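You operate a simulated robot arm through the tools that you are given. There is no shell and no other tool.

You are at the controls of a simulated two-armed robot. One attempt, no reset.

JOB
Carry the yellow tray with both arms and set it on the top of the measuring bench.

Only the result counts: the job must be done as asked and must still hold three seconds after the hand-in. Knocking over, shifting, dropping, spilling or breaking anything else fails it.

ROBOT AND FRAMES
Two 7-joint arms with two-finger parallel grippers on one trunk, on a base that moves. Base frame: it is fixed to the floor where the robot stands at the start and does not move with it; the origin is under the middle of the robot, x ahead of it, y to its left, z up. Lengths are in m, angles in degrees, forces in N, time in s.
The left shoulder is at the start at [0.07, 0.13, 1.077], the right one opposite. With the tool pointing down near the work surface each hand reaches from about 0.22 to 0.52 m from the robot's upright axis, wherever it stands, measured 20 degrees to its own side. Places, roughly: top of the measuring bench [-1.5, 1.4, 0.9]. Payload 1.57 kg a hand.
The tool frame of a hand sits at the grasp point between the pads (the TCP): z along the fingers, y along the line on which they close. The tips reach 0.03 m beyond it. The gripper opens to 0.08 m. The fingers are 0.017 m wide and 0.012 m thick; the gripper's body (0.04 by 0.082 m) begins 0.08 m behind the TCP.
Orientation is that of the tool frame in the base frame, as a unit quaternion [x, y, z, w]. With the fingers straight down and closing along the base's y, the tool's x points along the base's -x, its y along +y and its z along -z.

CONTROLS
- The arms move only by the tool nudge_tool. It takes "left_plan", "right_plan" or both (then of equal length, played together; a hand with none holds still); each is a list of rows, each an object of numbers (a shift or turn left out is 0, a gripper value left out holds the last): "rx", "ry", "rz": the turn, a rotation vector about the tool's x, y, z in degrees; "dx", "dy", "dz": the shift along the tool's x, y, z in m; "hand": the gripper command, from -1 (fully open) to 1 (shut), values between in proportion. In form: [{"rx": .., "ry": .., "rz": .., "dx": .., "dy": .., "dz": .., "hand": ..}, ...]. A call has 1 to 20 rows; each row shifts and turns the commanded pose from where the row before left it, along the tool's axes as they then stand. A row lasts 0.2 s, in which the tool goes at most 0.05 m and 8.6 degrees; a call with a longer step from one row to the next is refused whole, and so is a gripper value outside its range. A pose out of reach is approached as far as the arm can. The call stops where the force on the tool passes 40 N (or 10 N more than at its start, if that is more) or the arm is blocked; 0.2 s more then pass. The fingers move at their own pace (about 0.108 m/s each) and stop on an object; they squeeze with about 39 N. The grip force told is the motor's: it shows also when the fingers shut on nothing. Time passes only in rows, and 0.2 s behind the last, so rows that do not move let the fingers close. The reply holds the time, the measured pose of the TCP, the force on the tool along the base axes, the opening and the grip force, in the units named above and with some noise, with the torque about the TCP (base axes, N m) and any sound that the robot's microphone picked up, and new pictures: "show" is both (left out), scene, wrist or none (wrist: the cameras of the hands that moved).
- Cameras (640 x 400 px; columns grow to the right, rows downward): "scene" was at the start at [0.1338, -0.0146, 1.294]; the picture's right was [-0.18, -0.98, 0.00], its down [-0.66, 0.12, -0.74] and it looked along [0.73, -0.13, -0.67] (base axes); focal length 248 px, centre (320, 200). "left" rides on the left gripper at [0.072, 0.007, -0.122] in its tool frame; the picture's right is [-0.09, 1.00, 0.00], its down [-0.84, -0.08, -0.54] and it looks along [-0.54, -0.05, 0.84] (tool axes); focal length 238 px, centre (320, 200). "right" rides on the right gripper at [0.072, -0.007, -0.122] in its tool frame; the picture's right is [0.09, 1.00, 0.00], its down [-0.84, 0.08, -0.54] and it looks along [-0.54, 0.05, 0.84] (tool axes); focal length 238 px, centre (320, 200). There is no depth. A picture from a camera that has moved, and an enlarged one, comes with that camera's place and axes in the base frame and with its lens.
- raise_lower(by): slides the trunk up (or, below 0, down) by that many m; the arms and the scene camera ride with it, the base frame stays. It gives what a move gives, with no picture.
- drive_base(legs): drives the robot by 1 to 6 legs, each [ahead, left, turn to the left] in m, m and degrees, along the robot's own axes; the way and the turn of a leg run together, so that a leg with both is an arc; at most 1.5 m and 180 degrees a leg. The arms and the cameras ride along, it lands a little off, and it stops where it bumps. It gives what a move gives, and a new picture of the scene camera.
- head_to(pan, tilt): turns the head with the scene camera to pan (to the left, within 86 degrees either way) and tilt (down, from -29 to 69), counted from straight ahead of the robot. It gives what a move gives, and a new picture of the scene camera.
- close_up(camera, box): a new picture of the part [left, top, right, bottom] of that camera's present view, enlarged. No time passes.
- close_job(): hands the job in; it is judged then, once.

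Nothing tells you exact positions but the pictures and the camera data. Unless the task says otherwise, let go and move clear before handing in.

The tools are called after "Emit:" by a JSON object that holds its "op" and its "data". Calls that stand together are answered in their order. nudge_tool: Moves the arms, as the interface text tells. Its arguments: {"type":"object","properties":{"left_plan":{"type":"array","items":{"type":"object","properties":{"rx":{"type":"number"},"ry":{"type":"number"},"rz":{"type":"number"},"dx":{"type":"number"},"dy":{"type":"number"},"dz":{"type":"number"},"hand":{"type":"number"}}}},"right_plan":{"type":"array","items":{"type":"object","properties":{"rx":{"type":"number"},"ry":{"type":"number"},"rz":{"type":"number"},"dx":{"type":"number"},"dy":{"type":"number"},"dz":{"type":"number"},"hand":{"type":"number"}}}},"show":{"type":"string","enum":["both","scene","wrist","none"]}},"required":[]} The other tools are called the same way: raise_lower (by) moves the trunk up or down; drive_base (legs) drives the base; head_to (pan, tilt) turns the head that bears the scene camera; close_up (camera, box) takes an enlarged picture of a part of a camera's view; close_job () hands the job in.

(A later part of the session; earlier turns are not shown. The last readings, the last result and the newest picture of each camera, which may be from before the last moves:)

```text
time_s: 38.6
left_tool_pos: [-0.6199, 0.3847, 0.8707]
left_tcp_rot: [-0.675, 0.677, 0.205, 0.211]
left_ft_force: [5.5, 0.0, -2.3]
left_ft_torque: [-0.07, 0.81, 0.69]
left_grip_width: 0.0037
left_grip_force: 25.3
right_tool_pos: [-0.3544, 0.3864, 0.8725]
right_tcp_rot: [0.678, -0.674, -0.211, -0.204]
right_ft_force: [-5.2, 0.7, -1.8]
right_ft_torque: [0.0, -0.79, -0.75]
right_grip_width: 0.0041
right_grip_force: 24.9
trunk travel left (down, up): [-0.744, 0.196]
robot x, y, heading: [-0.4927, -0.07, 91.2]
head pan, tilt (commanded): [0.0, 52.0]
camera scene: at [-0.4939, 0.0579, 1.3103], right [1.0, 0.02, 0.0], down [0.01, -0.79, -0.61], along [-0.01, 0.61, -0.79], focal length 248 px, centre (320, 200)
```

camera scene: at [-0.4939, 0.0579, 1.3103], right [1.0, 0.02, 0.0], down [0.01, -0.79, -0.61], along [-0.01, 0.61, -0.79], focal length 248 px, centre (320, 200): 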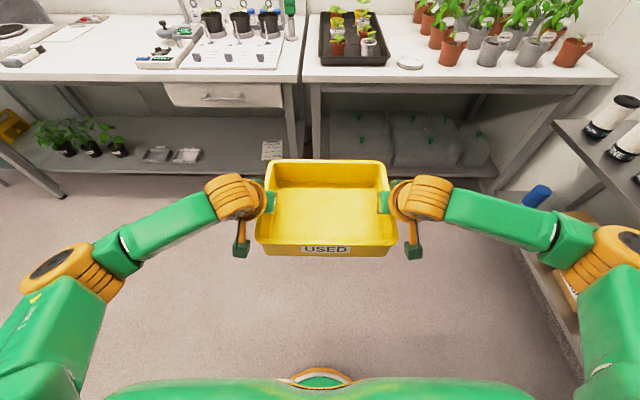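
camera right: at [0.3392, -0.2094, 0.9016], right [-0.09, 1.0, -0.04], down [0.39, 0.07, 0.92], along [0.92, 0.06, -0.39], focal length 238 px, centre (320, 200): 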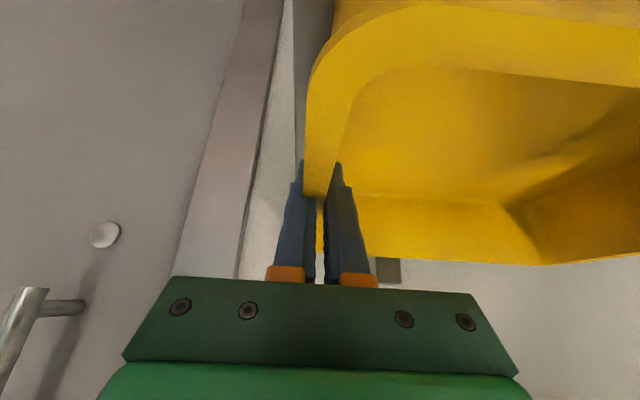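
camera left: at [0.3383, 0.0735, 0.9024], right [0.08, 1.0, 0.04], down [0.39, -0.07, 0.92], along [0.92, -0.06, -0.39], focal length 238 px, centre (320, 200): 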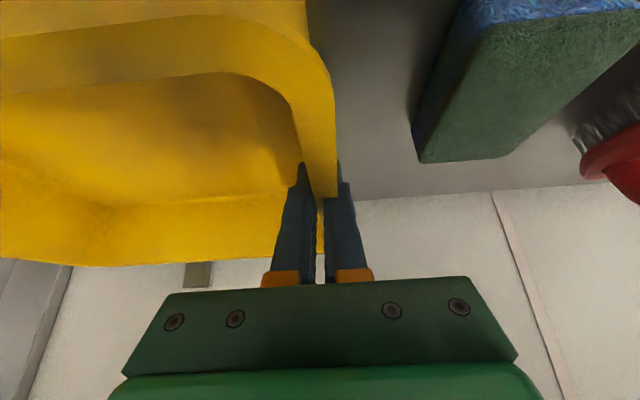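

Heading is 91.2° and the way to the left is open floor. I raise the trunk 14 cm so the tray clears the bench top, then shift left to stand in front of the measuring bench's free patch.

Emit:
{"op": "raise_lower", "data": {"by": 0.14}}

Emit:
{"op": "drive_base", "data": {"legs": [[0, 0.88, -1.2]]}}

```text
time_s: 40.2
left_tool_pos: [-0.6206, 0.385, 1.0102]
left_tcp_rot: [-0.675, 0.677, 0.205, 0.21]
left_ft_force: [3.7, -0.8, -2.5]
left_ft_torque: [-0.02, 0.83, 0.67]
left_grip_width: 0.004
left_grip_force: 25.2
right_tool_pos: [-0.3543, 0.3871, 1.0117]
right_tcp_rot: [0.679, -0.672, -0.212, -0.203]
right_ft_force: [-4.5, 0.3, -1.5]
right_ft_torque: [-0.02, -0.78, -0.75]
right_grip_width: 0.004
right_grip_force: 24.4
trunk travel left (down, up): [-0.884, 0.056]
robot x, y, heading: [-0.4974, -0.0666, 90.8]
head pan, tilt (commanded): [0.0, 52.0]
```

```text
time_s: 44.9
left_tool_pos: [-1.4886, 0.3756, 1.0109]
left_tcp_rot: [-0.671, 0.681, 0.204, 0.211]
left_ft_force: [4.8, -1.0, -1.9]
left_ft_torque: [-0.03, 0.83, 0.67]
left_grip_width: 0.0042
left_grip_force: 24.9
right_tool_pos: [-1.2227, 0.3746, 1.0132]
right_tcp_rot: [-0.675, 0.677, 0.21, 0.204]
right_ft_force: [-3.7, 0.8, -2.9]
right_ft_torque: [-0.05, -0.8, -0.82]
right_grip_width: 0.0041
right_grip_force: 25.3
trunk travel left (down, up): [-0.884, 0.056]
robot x, y, heading: [-1.3703, -0.0794, 90.0]
head pan, tilt (commanded): [0.0, 52.0]
camera scene: at [-1.3655, 0.048, 1.4503], right [1.0, 0.01, 0.0], down [0.0, -0.79, -0.61], along [0.0, 0.61, -0.79], focal length 248 px, centre (320, 200)
```

scene: 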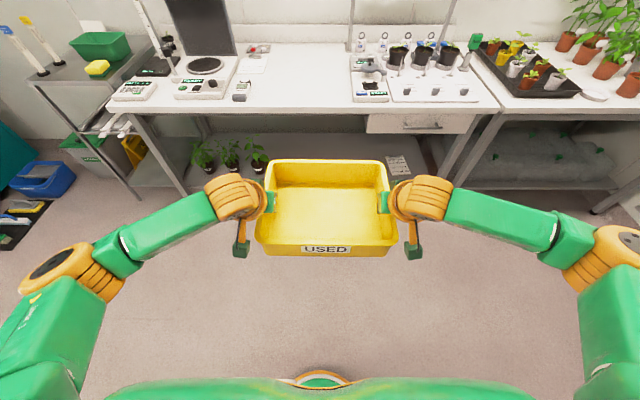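

I stand squarely in front of the bench with the free patch straight ahead. I enlarge the view to measure it precisely.

Emit:
{"op": "close_up", "data": {"camera": "scene", "box": [190, 20, 430, 170]}}

Emit:
{"op": "head_to", "data": {"pan": 0, "tilt": 35}}

```text
2.67 times, centred on (310, 95) of scene
camera zoom: at [-1.3655, 0.048, 1.4503], right [1.0, 0.01, 0.0], down [0.0, -0.79, -0.61], along [0.0, 0.61, -0.79], focal length 661 px, centre (347, 480)
```

zoom: 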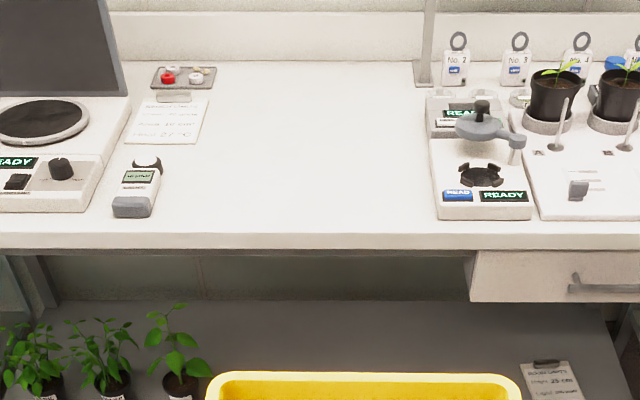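

```text
time_s: 45.7
left_tool_pos: [-1.4896, 0.3761, 1.0108]
left_tcp_rot: [-0.67, 0.681, 0.204, 0.212]
left_ft_force: [4.7, -1.1, -2.3]
left_ft_torque: [-0.08, 0.81, 0.68]
left_grip_width: 0.0041
left_grip_force: 24.8
right_tool_pos: [-1.2234, 0.3752, 1.0118]
right_tcp_rot: [-0.675, 0.677, 0.209, 0.205]
right_ft_force: [-4.7, -0.3, -3.2]
right_ft_torque: [-0.01, -0.81, -0.78]
right_grip_width: 0.0041
right_grip_force: 24.6
trunk travel left (down, up): [-0.884, 0.056]
robot x, y, heading: [-1.3698, -0.0789, 90.2]
head pan, tilt (commanded): [0.0, 35.0]
camera scene: at [-1.3669, 0.0609, 1.4746], right [1.0, 0.01, 0.0], down [0.0, -0.58, -0.82], along [0.0, 0.82, -0.58], focal length 248 px, centre (320, 200)
```

scene: 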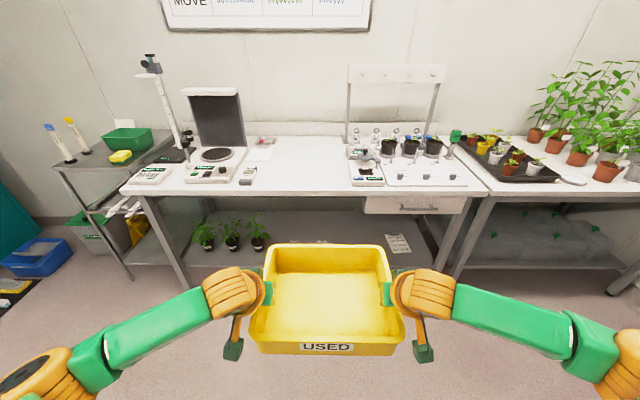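

The free patch runs from x ≈ −1.66 (caliper) to −1.22 (gauge box), so the tray must go about 8.5 cm further left. I raise a bit more for clearance, use a hand camera to check the bench edge height, and shift left.

Emit:
{"op": "raise_lower", "data": {"by": 0.045}}

Emit:
{"op": "drive_base", "data": {"legs": [[0.3, 0.085, 0]]}}

Emit:
{"op": "close_up", "data": {"camera": "left", "box": [0, 0, 640, 400]}}

Emit:
{"op": "close_up", "data": {"camera": "right", "box": [0, 0, 640, 400]}}

```text
time_s: 46.5
left_tool_pos: [-1.4883, 0.3766, 1.0559]
left_tcp_rot: [-0.671, 0.681, 0.203, 0.212]
left_ft_force: [4.3, -0.6, -2.0]
left_ft_torque: [0.05, 0.81, 0.68]
left_grip_width: 0.0039
left_grip_force: 24.7
right_tool_pos: [-1.2228, 0.3742, 1.0561]
right_tcp_rot: [-0.675, 0.677, 0.21, 0.205]
right_ft_force: [-4.2, 1.3, -2.6]
right_ft_torque: [-0.07, -0.79, -0.74]
right_grip_width: 0.0038
right_grip_force: 25.1
trunk travel left (down, up): [-0.929, 0.011]
robot x, y, heading: [-1.3659, -0.0799, 90.3]
head pan, tilt (commanded): [0.0, 35.0]
```

```text
time_s: 48.6
left_tool_pos: [-1.5744, 0.6686, 1.0574]
left_tcp_rot: [-0.67, 0.682, 0.204, 0.212]
left_ft_force: [4.6, -1.4, -2.5]
left_ft_torque: [0.0, 0.82, 0.7]
left_grip_width: 0.0043
left_grip_force: 25.1
right_tool_pos: [-1.3097, 0.6679, 1.0583]
right_tcp_rot: [-0.673, 0.679, 0.21, 0.205]
right_ft_force: [-4.1, 0.6, -1.8]
right_ft_torque: [-0.02, -0.8, -0.76]
right_grip_width: 0.0041
right_grip_force: 24.9
trunk travel left (down, up): [-0.929, 0.011]
robot x, y, heading: [-1.4539, 0.2175, 90.3]
head pan, tilt (commanded): [0.0, 35.0]
camera scene: at [-1.4533, 0.3528, 1.52], right [1.0, 0.0, 0.0], down [0.0, -0.57, -0.82], along [0.0, 0.82, -0.57], focal length 248 px, centre (320, 200)
```

scene: 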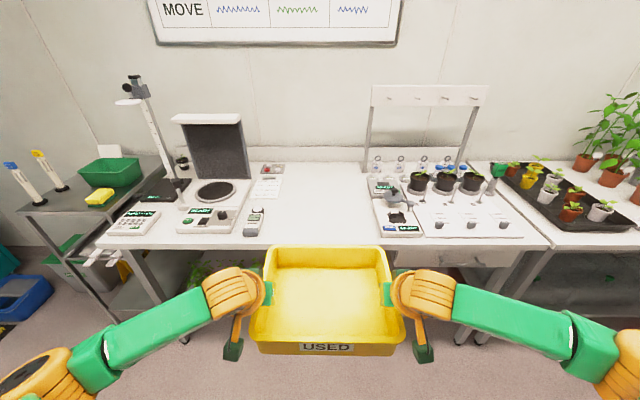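

```text
1.00 times, centred on (320, 200) of left (not enlarged: the box is as wide or as high as the picture)
camera zoom: at [-1.5849, 0.5419, 1.1181], right [-0.99, 0.1, 0.05], down [0.08, 0.38, 0.92], along [0.07, 0.92, -0.39], focal length 238 px, centre (320, 200)
```

zoom: 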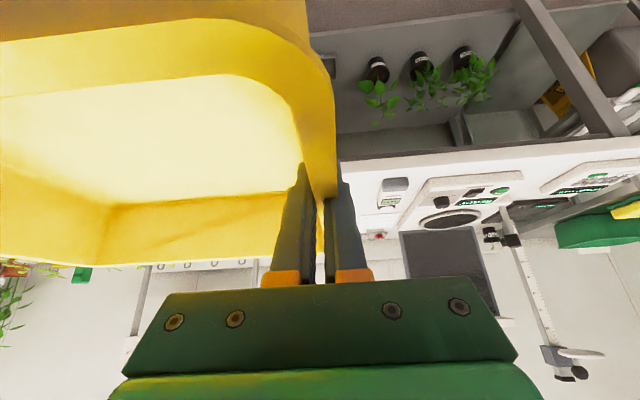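

```text
1.00 times, centred on (320, 200) of right (not enlarged: the box is as wide or as high as the picture)
camera zoom: at [-1.3027, 0.539, 1.1172], right [-1.0, -0.07, -0.04], down [-0.07, 0.39, 0.92], along [-0.05, 0.92, -0.39], focal length 238 px, centre (320, 200)
```

zoom: 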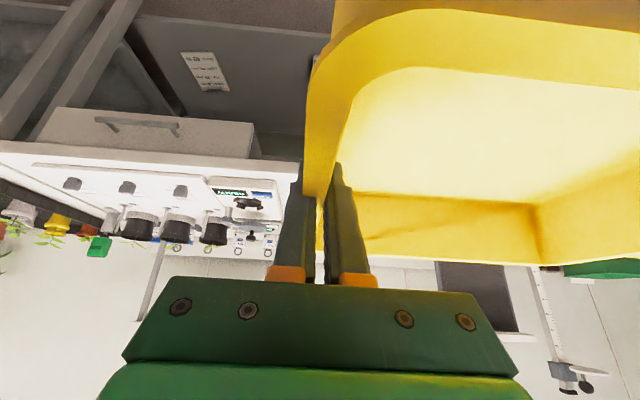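

Emit:
{"op": "close_up", "data": {"camera": "left", "box": [330, 100, 530, 225]}}

Emit:
{"op": "close_up", "data": {"camera": "scene", "box": [160, 150, 460, 300]}}

Emit:
{"op": "close_up", "data": {"camera": "right", "box": [140, 120, 320, 232]}}

```text
3.20 times, centred on (430, 162) of left
camera zoom: at [-1.5849, 0.5419, 1.1181], right [-0.99, 0.1, 0.05], down [0.08, 0.38, 0.92], along [0.07, 0.92, -0.39], focal length 763 px, centre (-32, 320)
```

zoom: 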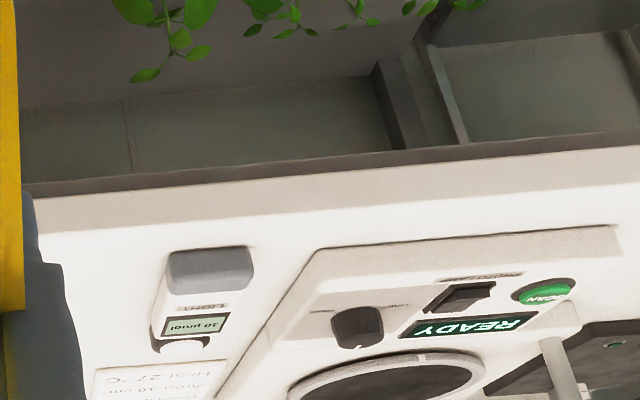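

```text
2.13 times, centred on (310, 225) of scene
camera zoom: at [-1.4533, 0.3528, 1.52], right [1.0, 0.0, 0.0], down [0.0, -0.57, -0.82], along [0.0, 0.82, -0.57], focal length 529 px, centre (341, 147)
```

zoom: 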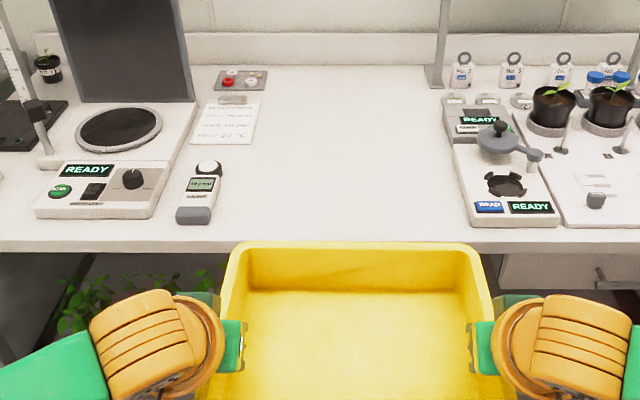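

```text
3.56 times, centred on (230, 176) of right
camera zoom: at [-1.3027, 0.539, 1.1172], right [-1.0, -0.07, -0.04], down [-0.07, 0.39, 0.92], along [-0.05, 0.92, -0.39], focal length 848 px, centre (640, 285)
```

zoom: 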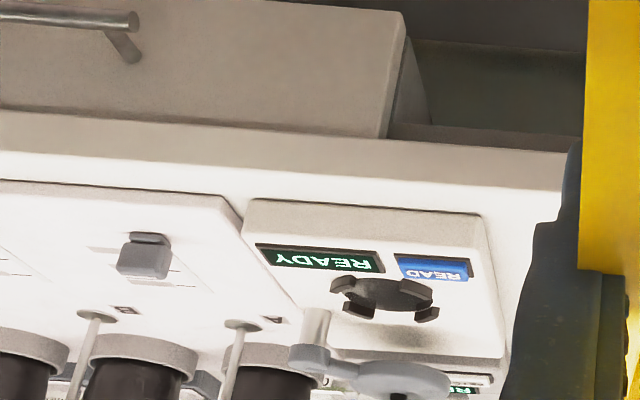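

The edge works out at y ≈ 1.01 and the bench top at z ≈ 0.86; the tray centre (x −1.442) is lined up between the light meter (−1.685) and the gauge box (−1.22). I drive most of the way in with the tray held high.

Emit:
{"op": "drive_base", "data": {"legs": [[0.38, 0.006, -0.3]]}}

Emit:
{"op": "head_to", "data": {"pan": 0, "tilt": 50}}

```text
time_s: 51.0
left_tool_pos: [-1.5838, 1.0545, 1.0577]
left_tcp_rot: [-0.67, 0.682, 0.204, 0.213]
left_ft_force: [4.6, -0.6, -2.2]
left_ft_torque: [0.05, 0.8, 0.71]
left_grip_width: 0.0039
left_grip_force: 24.7
right_tool_pos: [-1.3182, 1.0512, 1.0582]
right_tcp_rot: [-0.674, 0.678, 0.21, 0.206]
right_ft_force: [-4.4, 0.6, -1.6]
right_ft_torque: [-0.08, -0.75, -0.76]
right_grip_width: 0.0039
right_grip_force: 24.7
trunk travel left (down, up): [-0.929, 0.011]
robot x, y, heading: [-1.4637, 0.6024, 90.4]
head pan, tilt (commanded): [0.0, 35.0]
camera scene: at [-1.4618, 0.7375, 1.52], right [1.0, 0.0, 0.0], down [0.0, -0.57, -0.82], along [0.0, 0.82, -0.57], focal length 248 px, centre (320, 200)
```

scene: 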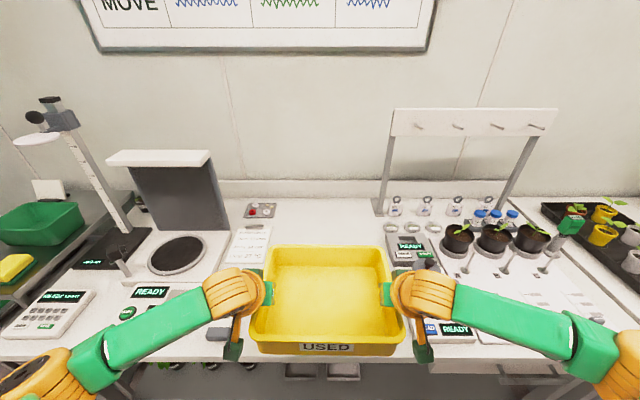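

```text
time_s: 51.8
left_tool_pos: [-1.5844, 1.056, 1.0561]
left_tcp_rot: [-0.67, 0.682, 0.203, 0.212]
left_ft_force: [4.5, -0.6, -2.0]
left_ft_torque: [-0.06, 0.81, 0.67]
left_grip_width: 0.004
left_grip_force: 24.9
right_tool_pos: [-1.3168, 1.053, 1.0572]
right_tcp_rot: [-0.674, 0.678, 0.21, 0.206]
right_ft_force: [-3.9, 0.2, -2.5]
right_ft_torque: [-0.02, -0.78, -0.74]
right_grip_width: 0.0041
right_grip_force: 24.4
trunk travel left (down, up): [-0.929, 0.011]
robot x, y, heading: [-1.4638, 0.6031, 90.2]
head pan, tilt (commanded): [0.0, 50.0]
camera scene: at [-1.4618, 0.7296, 1.498], right [1.0, 0.0, 0.0], down [0.0, -0.77, -0.64], along [0.0, 0.64, -0.77], focal length 248 px, centre (320, 200)
```

scene: 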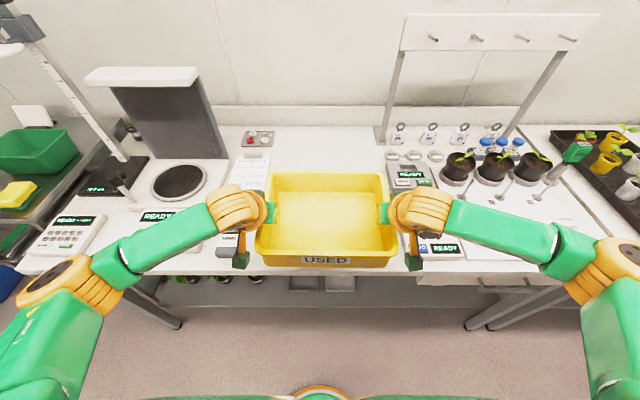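

Now the bench edge reads y ≈ 1.00 and its top z ≈ 0.865; the tray is over the front part with the meter on its left and the gauge box on its right. I zoom in to check the side gaps before the last stretch.

Emit:
{"op": "close_up", "data": {"camera": "scene", "box": [190, 140, 470, 300]}}

Emit:
{"op": "close_up", "data": {"camera": "left", "box": [0, 0, 640, 400]}}

Emit:
{"op": "close_up", "data": {"camera": "right", "box": [0, 0, 640, 400]}}

```text
2.29 times, centred on (330, 220) of scene
camera zoom: at [-1.4618, 0.7296, 1.498], right [1.0, 0.0, 0.0], down [0.0, -0.77, -0.64], along [0.0, 0.64, -0.77], focal length 567 px, centre (297, 154)
```

zoom: 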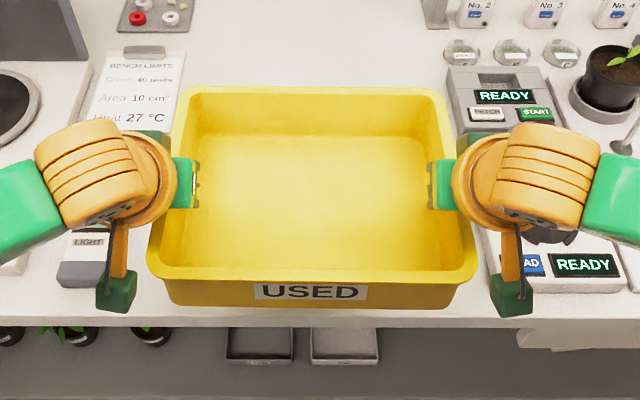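

```text
1.00 times, centred on (320, 200) of left (not enlarged: the box is as wide or as high as the picture)
camera zoom: at [-1.593, 0.9289, 1.1172], right [-0.99, 0.1, 0.04], down [0.08, 0.39, 0.92], along [0.07, 0.92, -0.39], focal length 238 px, centre (320, 200)
```

zoom: 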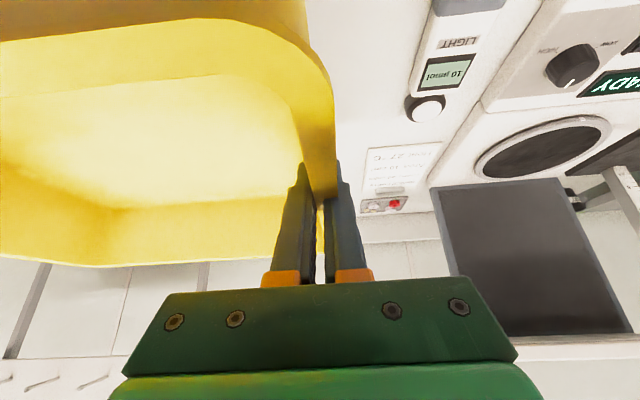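

```text
1.00 times, centred on (320, 200) of right (not enlarged: the box is as wide or as high as the picture)
camera zoom: at [-1.3109, 0.9258, 1.1165], right [-1.0, -0.07, -0.04], down [-0.07, 0.39, 0.92], along [-0.05, 0.92, -0.39], focal length 238 px, centre (320, 200)
```

zoom: 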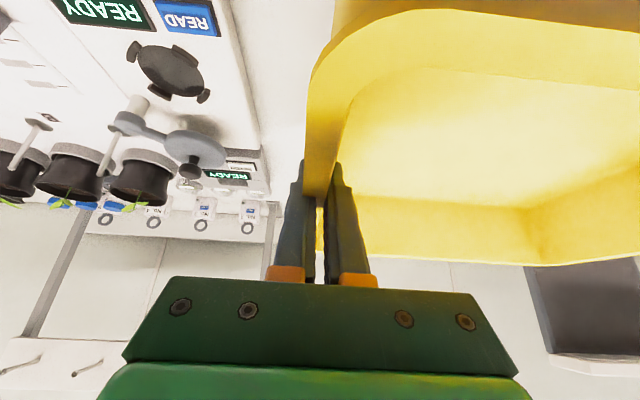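

Side gaps are about 7–9 cm on each side, so the tray fits. I drive the last 7.5 cm forward.

Emit:
{"op": "drive_base", "data": {"legs": [[0.075, 0, 0]]}}

```text
time_s: 52.9
left_tool_pos: [-1.5829, 1.1232, 1.06]
left_tcp_rot: [-0.669, 0.682, 0.205, 0.215]
left_ft_force: [3.6, -0.8, -2.5]
left_ft_torque: [0.05, 0.79, 0.71]
left_grip_width: 0.0039
left_grip_force: 25.0
right_tool_pos: [-1.3177, 1.1211, 1.061]
right_tcp_rot: [-0.674, 0.677, 0.211, 0.207]
right_ft_force: [-4.3, -0.8, -1.6]
right_ft_torque: [-0.06, -0.8, -0.74]
right_grip_width: 0.0041
right_grip_force: 24.5
trunk travel left (down, up): [-0.929, 0.011]
robot x, y, heading: [-1.4626, 0.676, 90.1]
head pan, tilt (commanded): [0.0, 50.0]
camera scene: at [-1.4621, 0.7935, 1.4989], right [1.0, 0.0, 0.0], down [0.0, -0.76, -0.65], along [0.0, 0.65, -0.76], focal length 248 px, centre (320, 200)
```

scene: 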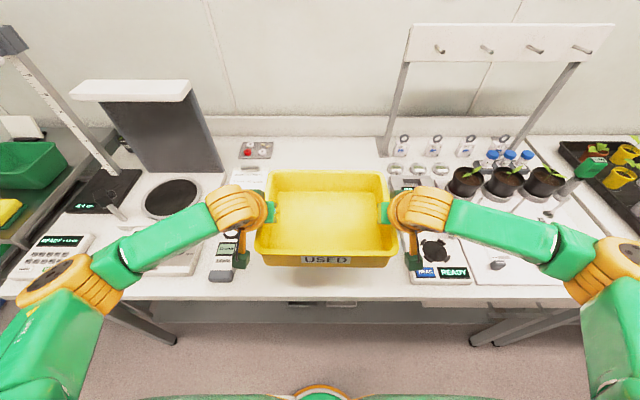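

The pose reads as if the body leans back very slightly; that may be sway from stopping. I wait a moment and look again before doing anything else.

Emit:
{"op": "nudge_tool", "data": {"left_plan": [{"hand": 1}, {"hand": 1}, {"hand": 1}, {"hand": 1}, {"hand": 1}], "right_plan": [{"hand": 1}, {"hand": 1}, {"hand": 1}, {"hand": 1}, {"hand": 1}], "show": "none"}}

Emit:
{"op": "head_to", "data": {"pan": 0, "tilt": 65}}

```text
time_s: 54.1
left_tool_pos: [-1.5842, 1.1312, 1.0558]
left_tcp_rot: [-0.67, 0.682, 0.203, 0.212]
left_ft_force: [3.9, 0.2, -2.9]
left_ft_torque: [-0.02, 0.83, 0.67]
left_grip_width: 0.0041
left_grip_force: 24.9
right_tool_pos: [-1.3177, 1.1289, 1.0576]
right_tcp_rot: [-0.674, 0.678, 0.209, 0.206]
right_ft_force: [-3.7, 0.0, -2.0]
right_ft_torque: [-0.03, -0.73, -0.76]
right_grip_width: 0.0039
right_grip_force: 24.6
trunk travel left (down, up): [-0.929, 0.011]
robot x, y, heading: [-1.4616, 0.6742, 90.2]
head pan, tilt (commanded): [0.0, 50.0]
```

```text
time_s: 54.8
left_tool_pos: [-1.5856, 1.1314, 1.0557]
left_tcp_rot: [-0.67, 0.682, 0.203, 0.213]
left_ft_force: [4.4, -1.2, -2.2]
left_ft_torque: [0.0, 0.8, 0.65]
left_grip_width: 0.0041
left_grip_force: 24.9
right_tool_pos: [-1.3182, 1.1278, 1.0578]
right_tcp_rot: [-0.674, 0.678, 0.21, 0.205]
right_ft_force: [-4.1, 0.8, -2.6]
right_ft_torque: [-0.09, -0.75, -0.71]
right_grip_width: 0.0042
right_grip_force: 24.9
trunk travel left (down, up): [-0.929, 0.011]
robot x, y, heading: [-1.4617, 0.6752, 89.8]
head pan, tilt (commanded): [0.0, 65.0]
camera scene: at [-1.4621, 0.7877, 1.4799], right [1.0, 0.0, 0.0], down [0.0, -0.91, -0.42], along [0.0, 0.42, -0.91], focal length 248 px, centre (320, 200)
```

scene: 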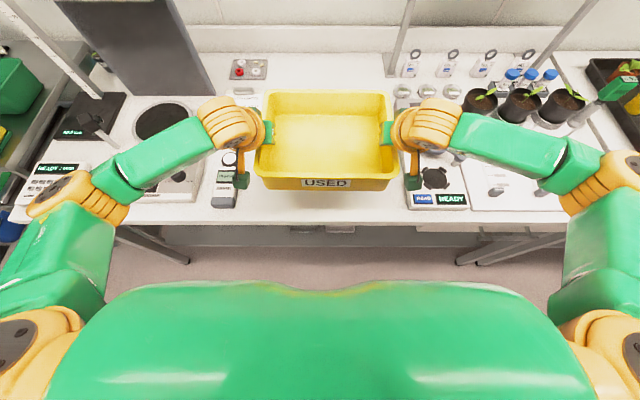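

It was only sway; all is steady with the tray's foot about 4 cm inside the bench edge. I push the tray 2 cm further in with both arms together, then lower the trunk most of the way.

Emit:
{"op": "nudge_tool", "data": {"left_plan": [{"dx": -0.0041, "dz": 0.0028}, {"dx": -0.0041, "dz": 0.0028}, {"dx": -0.0041, "dz": 0.0028}, {"dx": -0.0041, "dz": 0.0028}, {}], "right_plan": [{"dx": -0.0041, "dz": 0.0028}, {"dx": -0.0041, "dz": 0.0028}, {"dx": -0.0041, "dz": 0.0028}, {"dx": -0.0041, "dz": 0.0028}, {}], "show": "none"}}

Emit:
{"op": "raise_lower", "data": {"by": -0.075}}

Emit:
{"op": "head_to", "data": {"pan": 0, "tilt": 58}}

```text
time_s: 56.0
left_tool_pos: [-1.5842, 1.1513, 1.0561]
left_tcp_rot: [-0.67, 0.682, 0.203, 0.212]
left_ft_force: [4.2, -0.1, -2.7]
left_ft_torque: [0.07, 0.84, 0.71]
left_grip_width: 0.004
left_grip_force: 24.4
right_tool_pos: [-1.3194, 1.1483, 1.0568]
right_tcp_rot: [-0.675, 0.678, 0.209, 0.204]
right_ft_force: [-4.9, -0.6, -1.9]
right_ft_torque: [-0.14, -0.77, -0.73]
right_grip_width: 0.004
right_grip_force: 24.7
trunk travel left (down, up): [-0.929, 0.011]
robot x, y, heading: [-1.4653, 0.675, 90.3]
head pan, tilt (commanded): [0.0, 65.0]
```

```text
time_s: 57.1
left_tool_pos: [-1.5842, 1.1507, 0.9806]
left_tcp_rot: [-0.67, 0.682, 0.203, 0.212]
left_ft_force: [7.2, -0.5, -2.5]
left_ft_torque: [-0.09, 0.82, 0.67]
left_grip_width: 0.0041
left_grip_force: 24.9
right_tool_pos: [-1.3177, 1.1493, 0.9825]
right_tcp_rot: [-0.675, 0.677, 0.209, 0.205]
right_ft_force: [-7.2, 0.2, -1.9]
right_ft_torque: [0.09, -0.78, -0.73]
right_grip_width: 0.004
right_grip_force: 24.8
trunk travel left (down, up): [-0.854, 0.086]
robot x, y, heading: [-1.4619, 0.6738, 90.0]
head pan, tilt (commanded): [0.0, 65.0]
```

```text
time_s: 57.8
left_tool_pos: [-1.5842, 1.1503, 0.9807]
left_tcp_rot: [-0.67, 0.682, 0.202, 0.212]
left_ft_force: [10.0, -0.3, -2.8]
left_ft_torque: [-0.12, 0.77, 0.67]
left_grip_width: 0.004
left_grip_force: 24.5
right_tool_pos: [-1.318, 1.1491, 0.9832]
right_tcp_rot: [-0.674, 0.678, 0.21, 0.204]
right_ft_force: [-9.5, 0.3, -1.9]
right_ft_torque: [0.02, -0.74, -0.71]
right_grip_width: 0.004
right_grip_force: 25.0
trunk travel left (down, up): [-0.854, 0.086]
robot x, y, heading: [-1.4642, 0.6756, 90.3]
head pan, tilt (commanded): [0.0, 58.0]
camera scene: at [-1.4621, 0.7961, 1.4127], right [1.0, 0.0, 0.0], down [0.0, -0.85, -0.53], along [0.0, 0.53, -0.85], focal length 248 px, centre (320, 200)
```

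scene: 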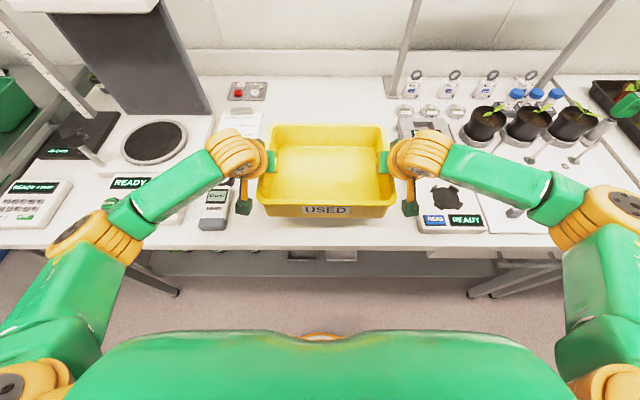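

Everything is clear; the hands are at z 0.981 with roughly 3–5 cm left to go. I lower in small steps, watching the vertical force for touchdown.

Emit:
{"op": "raise_lower", "data": {"by": -0.02}}

Emit:
{"op": "raise_lower", "data": {"by": -0.006}}

```text
time_s: 58.5
left_tool_pos: [-1.5844, 1.1505, 0.9603]
left_tcp_rot: [-0.669, 0.683, 0.203, 0.212]
left_ft_force: [10.8, 0.6, -3.2]
left_ft_torque: [-0.03, 0.76, 0.66]
left_grip_width: 0.0041
left_grip_force: 24.6
right_tool_pos: [-1.3172, 1.1487, 0.9623]
right_tcp_rot: [-0.674, 0.678, 0.21, 0.205]
right_ft_force: [-11.5, -0.2, -1.6]
right_ft_torque: [-0.02, -0.68, -0.69]
right_grip_width: 0.0038
right_grip_force: 24.9
trunk travel left (down, up): [-0.834, 0.106]
robot x, y, heading: [-1.4637, 0.6758, 90.1]
head pan, tilt (commanded): [0.0, 58.0]
```

```text
time_s: 59.0
left_tool_pos: [-1.585, 1.151, 0.9549]
left_tcp_rot: [-0.67, 0.682, 0.203, 0.212]
left_ft_force: [12.2, 0.5, -2.4]
left_ft_torque: [-0.03, 0.77, 0.65]
left_grip_width: 0.0042
left_grip_force: 25.1
right_tool_pos: [-1.3193, 1.1471, 0.9557]
right_tcp_rot: [-0.675, 0.677, 0.209, 0.204]
right_ft_force: [-11.8, 0.5, -3.2]
right_ft_torque: [-0.01, -0.74, -0.71]
right_grip_width: 0.004
right_grip_force: 24.3
trunk travel left (down, up): [-0.828, 0.112]
robot x, y, heading: [-1.4644, 0.6729, 90.1]
head pan, tilt (commanded): [0.0, 58.0]
```

No touchdown yet, but the sideways pull between the hands has grown to 12 N. I relax it by easing the hands 1 mm toward each other, then keep lowering.

Emit:
{"op": "nudge_tool", "data": {"left_plan": [{"dy": -0.001}, {}, {}], "right_plan": [{"dy": 0.001}, {}, {}], "show": "none"}}

Emit:
{"op": "raise_lower", "data": {"by": -0.005}}

```text
time_s: 59.9
left_tool_pos: [-1.585, 1.1501, 0.9546]
left_tcp_rot: [-0.671, 0.681, 0.204, 0.211]
left_ft_force: [-0.9, 0.4, -2.2]
left_ft_torque: [0.0, 0.86, 0.71]
left_grip_width: 0.004
left_grip_force: 24.9
right_tool_pos: [-1.318, 1.1479, 0.9559]
right_tcp_rot: [-0.673, 0.678, 0.21, 0.207]
right_ft_force: [1.5, -0.2, -1.8]
right_ft_torque: [-0.07, -0.81, -0.67]
right_grip_width: 0.0038
right_grip_force: 24.9
trunk travel left (down, up): [-0.828, 0.112]
robot x, y, heading: [-1.463, 0.6736, 90.1]
head pan, tilt (commanded): [0.0, 58.0]
```

```text
time_s: 60.4
left_tool_pos: [-1.5843, 1.1509, 0.9491]
left_tcp_rot: [-0.671, 0.681, 0.203, 0.211]
left_ft_force: [-5.6, 0.8, -1.5]
left_ft_torque: [0.04, 0.87, 0.74]
left_grip_width: 0.0039
left_grip_force: 24.9
right_tool_pos: [-1.3185, 1.1496, 0.951]
right_tcp_rot: [-0.674, 0.678, 0.209, 0.204]
right_ft_force: [6.4, 0.8, -1.6]
right_ft_torque: [-0.15, -0.83, -0.7]
right_grip_width: 0.0035
right_grip_force: 24.7
trunk travel left (down, up): [-0.823, 0.117]
robot x, y, heading: [-1.469, 0.6803, 90.3]
head pan, tilt (commanded): [0.0, 58.0]
```

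Emit:
{"op": "raise_lower", "data": {"by": -0.004}}

```text
time_s: 60.9
left_tool_pos: [-1.5837, 1.1502, 0.9448]
left_tcp_rot: [-0.67, 0.682, 0.204, 0.211]
left_ft_force: [-11.1, 0.1, -2.2]
left_ft_torque: [0.05, 0.88, 0.75]
left_grip_width: 0.0038
left_grip_force: 24.4
right_tool_pos: [-1.317, 1.1477, 0.9464]
right_tcp_rot: [-0.675, 0.678, 0.208, 0.205]
right_ft_force: [10.9, -0.4, -1.8]
right_ft_torque: [-0.14, -0.84, -0.73]
right_grip_width: 0.004
right_grip_force: 24.9
trunk travel left (down, up): [-0.819, 0.121]
robot x, y, heading: [-1.4604, 0.677, 90.1]
head pan, tilt (commanded): [0.0, 58.0]
```

Emit:
{"op": "nudge_tool", "data": {"left_plan": [{"dy": 0.0006}, {}], "right_plan": [{"dy": -0.0006}, {}], "show": "none"}}

Emit:
{"op": "raise_lower", "data": {"by": -0.004}}

```text
time_s: 61.5
left_tool_pos: [-1.5836, 1.1509, 0.946]
left_tcp_rot: [-0.67, 0.682, 0.203, 0.212]
left_ft_force: [-9.5, -0.5, -2.4]
left_ft_torque: [0.13, 0.86, 0.79]
left_grip_width: 0.004
left_grip_force: 25.2
right_tool_pos: [-1.3183, 1.148, 0.9473]
right_tcp_rot: [-0.674, 0.679, 0.209, 0.205]
right_ft_force: [9.2, -0.4, -3.0]
right_ft_torque: [-0.23, -0.89, -0.81]
right_grip_width: 0.0041
right_grip_force: 24.5
trunk travel left (down, up): [-0.819, 0.121]
robot x, y, heading: [-1.4642, 0.675, 90.3]
head pan, tilt (commanded): [0.0, 58.0]
```

```text
time_s: 62.0
left_tool_pos: [-1.584, 1.1524, 0.9424]
left_tcp_rot: [-0.669, 0.682, 0.204, 0.211]
left_ft_force: [-10.9, -0.6, -2.2]
left_ft_torque: [0.02, 0.85, 0.76]
left_grip_width: 0.004
left_grip_force: 24.6
right_tool_pos: [-1.3184, 1.1487, 0.9426]
right_tcp_rot: [-0.674, 0.678, 0.209, 0.205]
right_ft_force: [10.6, 1.0, -2.2]
right_ft_torque: [-0.12, -0.9, -0.74]
right_grip_width: 0.0041
right_grip_force: 24.7
trunk travel left (down, up): [-0.815, 0.125]
robot x, y, heading: [-1.4623, 0.6775, 90.3]
head pan, tilt (commanded): [0.0, 58.0]
```

Emit:
{"op": "raise_lower", "data": {"by": -0.005}}

Emit:
{"op": "close_up", "data": {"camera": "scene", "box": [220, 110, 440, 250]}}

Emit:
{"op": "close_up", "data": {"camera": "left", "box": [0, 0, 640, 400]}}

```text
time_s: 62.6
left_tool_pos: [-1.5836, 1.1511, 0.9359]
left_tcp_rot: [-0.67, 0.682, 0.203, 0.211]
left_ft_force: [-10.2, 0.2, -3.2]
left_ft_torque: [-0.06, 0.9, 0.77]
left_grip_width: 0.0043
left_grip_force: 25.1
right_tool_pos: [-1.3181, 1.1488, 0.9388]
right_tcp_rot: [-0.674, 0.678, 0.209, 0.205]
right_ft_force: [11.7, -0.2, -2.1]
right_ft_torque: [0.01, -0.93, -0.79]
right_grip_width: 0.0038
right_grip_force: 25.2
trunk travel left (down, up): [-0.81, 0.13]
robot x, y, heading: [-1.463, 0.6738, 90.5]
head pan, tilt (commanded): [0.0, 58.0]
```

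```text
2.86 times, centred on (330, 180) of scene
camera zoom: at [-1.4621, 0.7965, 1.3686], right [1.0, 0.0, 0.0], down [0.0, -0.85, -0.53], along [0.0, 0.53, -0.85], focal length 708 px, centre (291, 257)
```

zoom: 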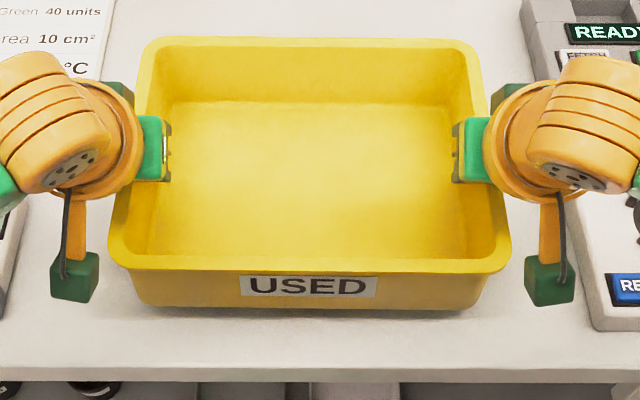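

```text
1.00 times, centred on (320, 200) of left (not enlarged: the box is as wide or as high as the picture)
camera zoom: at [-1.593, 1.0234, 0.998], right [-0.99, 0.1, 0.05], down [0.08, 0.39, 0.92], along [0.07, 0.92, -0.39], focal length 238 px, centre (320, 200)
```

zoom: 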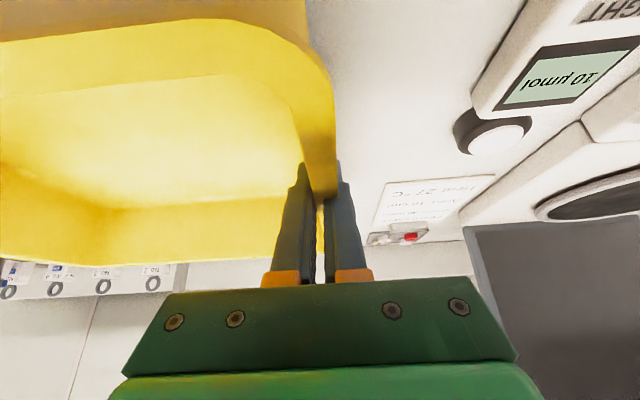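

The shadow under the tray is nearly closed, so it is only a few millimetres above the bench. I continue in small steps.

Emit:
{"op": "raise_lower", "data": {"by": -0.004}}

Emit:
{"op": "raise_lower", "data": {"by": -0.003}}

```text
time_s: 63.1
left_tool_pos: [-1.5841, 1.1517, 0.9321]
left_tcp_rot: [-0.67, 0.682, 0.202, 0.212]
left_ft_force: [-11.6, -0.6, -2.5]
left_ft_torque: [-0.15, 0.89, 0.73]
left_grip_width: 0.0038
left_grip_force: 25.5
right_tool_pos: [-1.3178, 1.1491, 0.9343]
right_tcp_rot: [-0.674, 0.678, 0.209, 0.206]
right_ft_force: [10.2, 0.6, -2.3]
right_ft_torque: [0.06, -0.89, -0.78]
right_grip_width: 0.0042
right_grip_force: 25.2
trunk travel left (down, up): [-0.806, 0.134]
robot x, y, heading: [-1.4647, 0.6785, 90.1]
head pan, tilt (commanded): [0.0, 58.0]
```

```text
time_s: 63.6
left_tool_pos: [-1.5836, 1.1504, 0.9299]
left_tcp_rot: [-0.669, 0.682, 0.203, 0.212]
left_ft_force: [-11.2, -0.2, -2.5]
left_ft_torque: [-0.11, 0.9, 0.75]
left_grip_width: 0.0043
left_grip_force: 24.7
right_tool_pos: [-1.3178, 1.1481, 0.9313]
right_tcp_rot: [-0.674, 0.678, 0.21, 0.205]
right_ft_force: [11.5, 0.1, -2.5]
right_ft_torque: [0.07, -0.94, -0.79]
right_grip_width: 0.004
right_grip_force: 24.9
trunk travel left (down, up): [-0.803, 0.137]
robot x, y, heading: [-1.4657, 0.675, 90.2]
head pan, tilt (commanded): [0.0, 58.0]
```

Emit:
{"op": "raise_lower", "data": {"by": -0.004}}

Emit:
{"op": "raise_lower", "data": {"by": -0.003}}

```text
time_s: 64.2
left_tool_pos: [-1.5846, 1.1511, 0.9261]
left_tcp_rot: [-0.67, 0.682, 0.203, 0.212]
left_ft_force: [-11.0, 0.5, -3.2]
left_ft_torque: [-0.06, 0.9, 0.78]
left_grip_width: 0.004
left_grip_force: 25.3
right_tool_pos: [-1.3175, 1.1484, 0.9272]
right_tcp_rot: [-0.674, 0.678, 0.209, 0.206]
right_ft_force: [11.1, 0.1, -2.8]
right_ft_torque: [0.03, -0.94, -0.81]
right_grip_width: 0.0043
right_grip_force: 25.0
trunk travel left (down, up): [-0.799, 0.141]
robot x, y, heading: [-1.4624, 0.6746, 90.1]
head pan, tilt (commanded): [0.0, 58.0]
```

```text
time_s: 64.7
left_tool_pos: [-1.5859, 1.1511, 0.9222]
left_tcp_rot: [-0.67, 0.682, 0.203, 0.212]
left_ft_force: [-11.3, -0.3, -1.5]
left_ft_torque: [-0.03, 0.87, 0.75]
left_grip_width: 0.004
left_grip_force: 24.9
right_tool_pos: [-1.3175, 1.1481, 0.9235]
right_tcp_rot: [-0.674, 0.678, 0.21, 0.205]
right_ft_force: [11.6, 0.8, -2.8]
right_ft_torque: [-0.03, -0.93, -0.8]
right_grip_width: 0.004
right_grip_force: 24.5
trunk travel left (down, up): [-0.796, 0.144]
robot x, y, heading: [-1.4644, 0.6739, 90.3]
head pan, tilt (commanded): [0.0, 58.0]
```

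Emit:
{"op": "close_up", "data": {"camera": "scene", "box": [240, 160, 400, 250]}}

Emit:
{"op": "raise_lower", "data": {"by": -0.004}}

```text
4.00 times, centred on (320, 205) of scene
camera zoom: at [-1.4621, 0.7964, 1.3547], right [1.0, 0.0, 0.0], down [0.0, -0.85, -0.53], along [0.0, 0.53, -0.85], focal length 992 px, centre (320, 180)
```

zoom: 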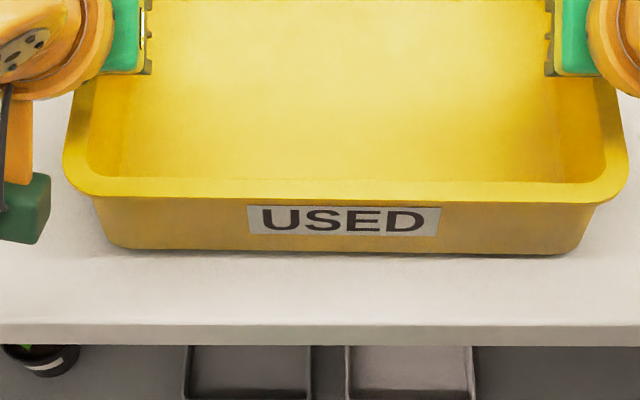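

```text
time_s: 65.2
left_tool_pos: [-1.5842, 1.1502, 0.9204]
left_tcp_rot: [-0.669, 0.681, 0.205, 0.215]
left_ft_force: [-11.4, 3.6, 9.1]
left_ft_torque: [0.25, 0.98, 0.77]
left_grip_width: 0.004
left_grip_force: 24.9
right_tool_pos: [-1.3184, 1.1479, 0.9214]
right_tcp_rot: [-0.673, 0.678, 0.211, 0.207]
right_ft_force: [12.8, 3.5, 8.4]
right_ft_torque: [0.1, -0.92, -0.79]
right_grip_width: 0.0039
right_grip_force: 25.3
trunk travel left (down, up): [-0.792, 0.148]
robot x, y, heading: [-1.4628, 0.6769, 90.2]
head pan, tilt (commanded): [0.0, 58.0]
```

Touchdown: the upward force jumped to about 9 N on each hand. I back the trunk off a millimetre and ease the sideways squeeze before letting go.

Emit:
{"op": "raise_lower", "data": {"by": 0.002}}

Emit:
{"op": "nudge_tool", "data": {"left_plan": [{"dy": 0.0005}, {}, {}], "right_plan": [{"dy": -0.0005}, {}, {}], "show": "scene"}}

```text
time_s: 65.7
left_tool_pos: [-1.5847, 1.149, 0.9202]
left_tcp_rot: [-0.67, 0.682, 0.204, 0.212]
left_ft_force: [-13.3, 0.2, 3.2]
left_ft_torque: [0.51, 0.91, 0.75]
left_grip_width: 0.0042
left_grip_force: 24.4
right_tool_pos: [-1.3175, 1.1458, 0.9226]
right_tcp_rot: [-0.674, 0.678, 0.21, 0.206]
right_ft_force: [13.3, -0.3, -0.4]
right_ft_torque: [0.35, -0.95, -0.83]
right_grip_width: 0.004
right_grip_force: 24.4
trunk travel left (down, up): [-0.794, 0.146]
robot x, y, heading: [-1.4614, 0.6739, 90.1]
head pan, tilt (commanded): [0.0, 58.0]
```

```text
time_s: 66.5
left_tool_pos: [-1.5836, 1.149, 0.9224]
left_tcp_rot: [-0.669, 0.682, 0.204, 0.213]
left_ft_force: [-6.0, -0.4, -0.2]
left_ft_torque: [0.16, 0.86, 0.77]
left_grip_width: 0.0039
left_grip_force: 24.6
right_tool_pos: [-1.3186, 1.1468, 0.9232]
right_tcp_rot: [-0.675, 0.678, 0.209, 0.204]
right_ft_force: [6.2, -0.4, -2.5]
right_ft_torque: [0.02, -0.89, -0.78]
right_grip_width: 0.004
right_grip_force: 25.0
trunk travel left (down, up): [-0.794, 0.146]
robot x, y, heading: [-1.4635, 0.6779, 90.1]
head pan, tilt (commanded): [0.0, 58.0]
camera scene: at [-1.462, 0.7948, 1.3528], right [1.0, 0.0, 0.0], down [0.0, -0.85, -0.53], along [0.0, 0.53, -0.85], focal length 248 px, centre (320, 200)
```

scene: 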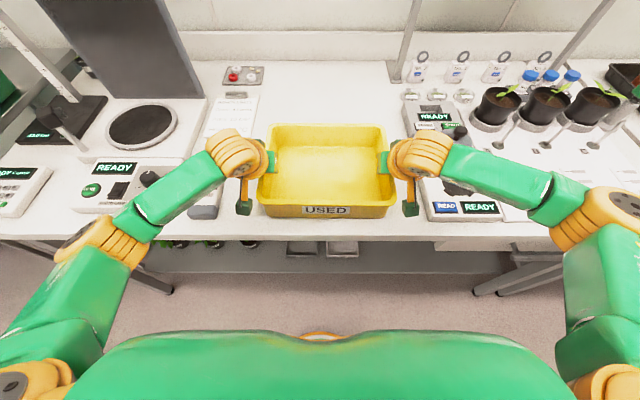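

The tray hovers at the point of touching. I lower that last millimetre and open both grippers to 5 cm together.

Emit:
{"op": "raise_lower", "data": {"by": -0.0015}}

Emit:
{"op": "nudge_tool", "data": {"left_plan": [{"hand": 0.8}, {"hand": 0.4}, {"hand": 0}, {"hand": -0.25}, {"hand": -0.25}, {}], "right_plan": [{"hand": 0.8}, {"hand": 0.4}, {"hand": 0}, {"hand": -0.25}, {"hand": -0.25}, {}]}}

```text
time_s: 67.0
left_tool_pos: [-1.5841, 1.1496, 0.9208]
left_tcp_rot: [-0.669, 0.682, 0.204, 0.214]
left_ft_force: [-4.4, 1.5, 8.0]
left_ft_torque: [-0.64, 0.88, 0.75]
left_grip_width: 0.0039
left_grip_force: 24.4
right_tool_pos: [-1.3164, 1.1469, 0.9221]
right_tcp_rot: [-0.674, 0.677, 0.211, 0.205]
right_ft_force: [4.3, 2.3, 3.7]
right_ft_torque: [-0.57, -0.88, -0.81]
right_grip_width: 0.0039
right_grip_force: 24.3
trunk travel left (down, up): [-0.793, 0.147]
robot x, y, heading: [-1.4619, 0.6743, 90.4]
head pan, tilt (commanded): [0.0, 58.0]
```

```text
time_s: 68.5
left_tool_pos: [-1.5834, 1.1495, 0.9193]
left_tcp_rot: [-0.669, 0.682, 0.203, 0.213]
left_ft_force: [-0.3, -0.1, 0.3]
left_ft_torque: [0.01, 0.03, -0.01]
left_grip_width: 0.0501
left_grip_force: 0.1
right_tool_pos: [-1.3177, 1.1483, 0.922]
right_tcp_rot: [-0.674, 0.678, 0.209, 0.205]
right_ft_force: [0.2, -0.9, 0.3]
right_ft_torque: [0.01, 0.01, 0.04]
right_grip_width: 0.0502
right_grip_force: 0.1
trunk travel left (down, up): [-0.793, 0.147]
robot x, y, heading: [-1.4603, 0.6767, 90.0]
head pan, tilt (commanded): [0.0, 58.0]
camera scene: at [-1.4621, 0.7949, 1.3514], right [1.0, 0.0, 0.0], down [0.0, -0.85, -0.53], along [0.0, 0.53, -0.85], focal length 248 px, centre (320, 200)
camera right: at [-1.3108, 1.0192, 0.9806], right [-1.0, -0.07, -0.04], down [-0.07, 0.39, 0.92], along [-0.05, 0.92, -0.39], focal length 238 px, centre (320, 200)
camera left: at [-1.5931, 1.0221, 0.9812], right [-0.99, 0.1, 0.04], down [0.08, 0.39, 0.92], along [0.07, 0.92, -0.39], focal length 238 px, centre (320, 200)
```

scene: 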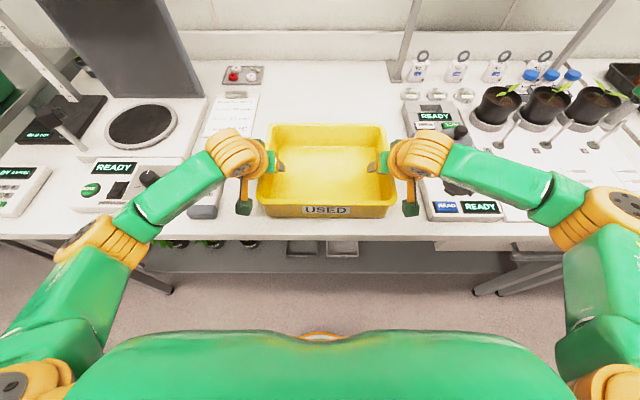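
right: 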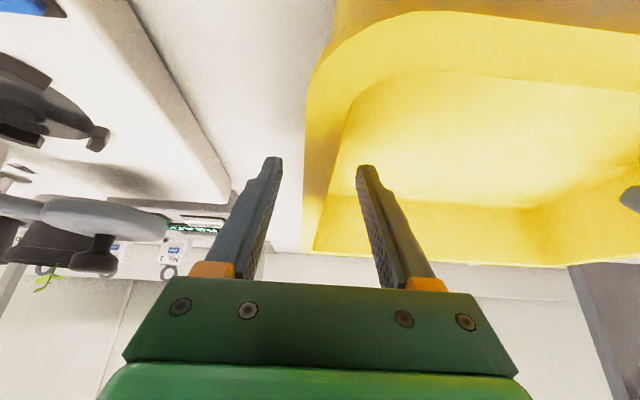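
left: 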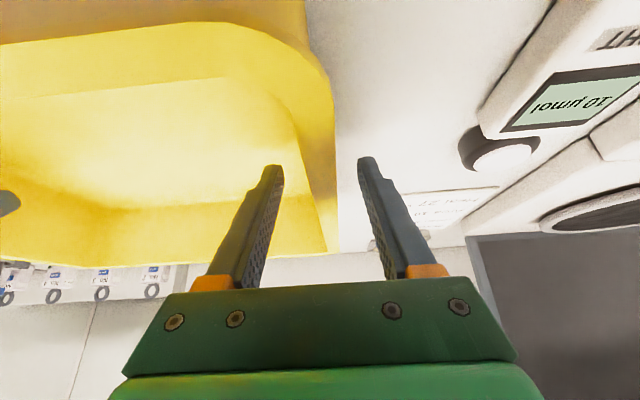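

Both grippers are open with no force left, and the tray stands on the bench. I raise the hands straight up out of the tray.

Emit:
{"op": "raise_lower", "data": {"by": 0.12}}

Emit:
{"op": "head_to", "data": {"pan": 0, "tilt": 55}}

```text
time_s: 70.0
left_tool_pos: [-1.5841, 1.1497, 1.0402]
left_tcp_rot: [-0.67, 0.682, 0.203, 0.213]
left_ft_force: [-0.1, -0.7, 0.8]
left_ft_torque: [-0.03, 0.01, 0.04]
left_grip_width: 0.0502
left_grip_force: 0.1
right_tool_pos: [-1.318, 1.1473, 1.0408]
right_tcp_rot: [-0.674, 0.678, 0.209, 0.205]
right_ft_force: [0.6, -0.5, -0.1]
right_ft_torque: [-0.01, 0.0, -0.02]
right_grip_width: 0.0498
right_grip_force: 0.1
trunk travel left (down, up): [-0.913, 0.027]
robot x, y, heading: [-1.4643, 0.6739, 89.8]
head pan, tilt (commanded): [0.0, 58.0]
```

```text
time_s: 70.6
left_tool_pos: [-1.5844, 1.1502, 1.0403]
left_tcp_rot: [-0.67, 0.682, 0.203, 0.213]
left_ft_force: [-0.4, -0.6, -0.3]
left_ft_torque: [-0.01, 0.0, 0.02]
left_grip_width: 0.0497
left_grip_force: 0.1
right_tool_pos: [-1.317, 1.1482, 1.0419]
right_tcp_rot: [-0.674, 0.678, 0.21, 0.206]
right_ft_force: [0.4, 0.5, -0.1]
right_ft_torque: [0.01, 0.04, -0.01]
right_grip_width: 0.0499
right_grip_force: 0.1
trunk travel left (down, up): [-0.913, 0.027]
robot x, y, heading: [-1.4595, 0.6757, 90.4]
head pan, tilt (commanded): [0.0, 55.0]
camera scene: at [-1.4621, 0.7981, 1.475], right [1.0, 0.0, 0.0], down [0.0, -0.82, -0.57], along [0.0, 0.57, -0.82], focal length 248 px, centre (320, 200)
```

scene: 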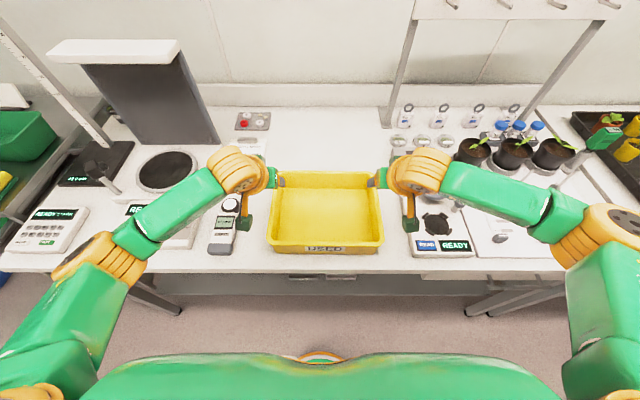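

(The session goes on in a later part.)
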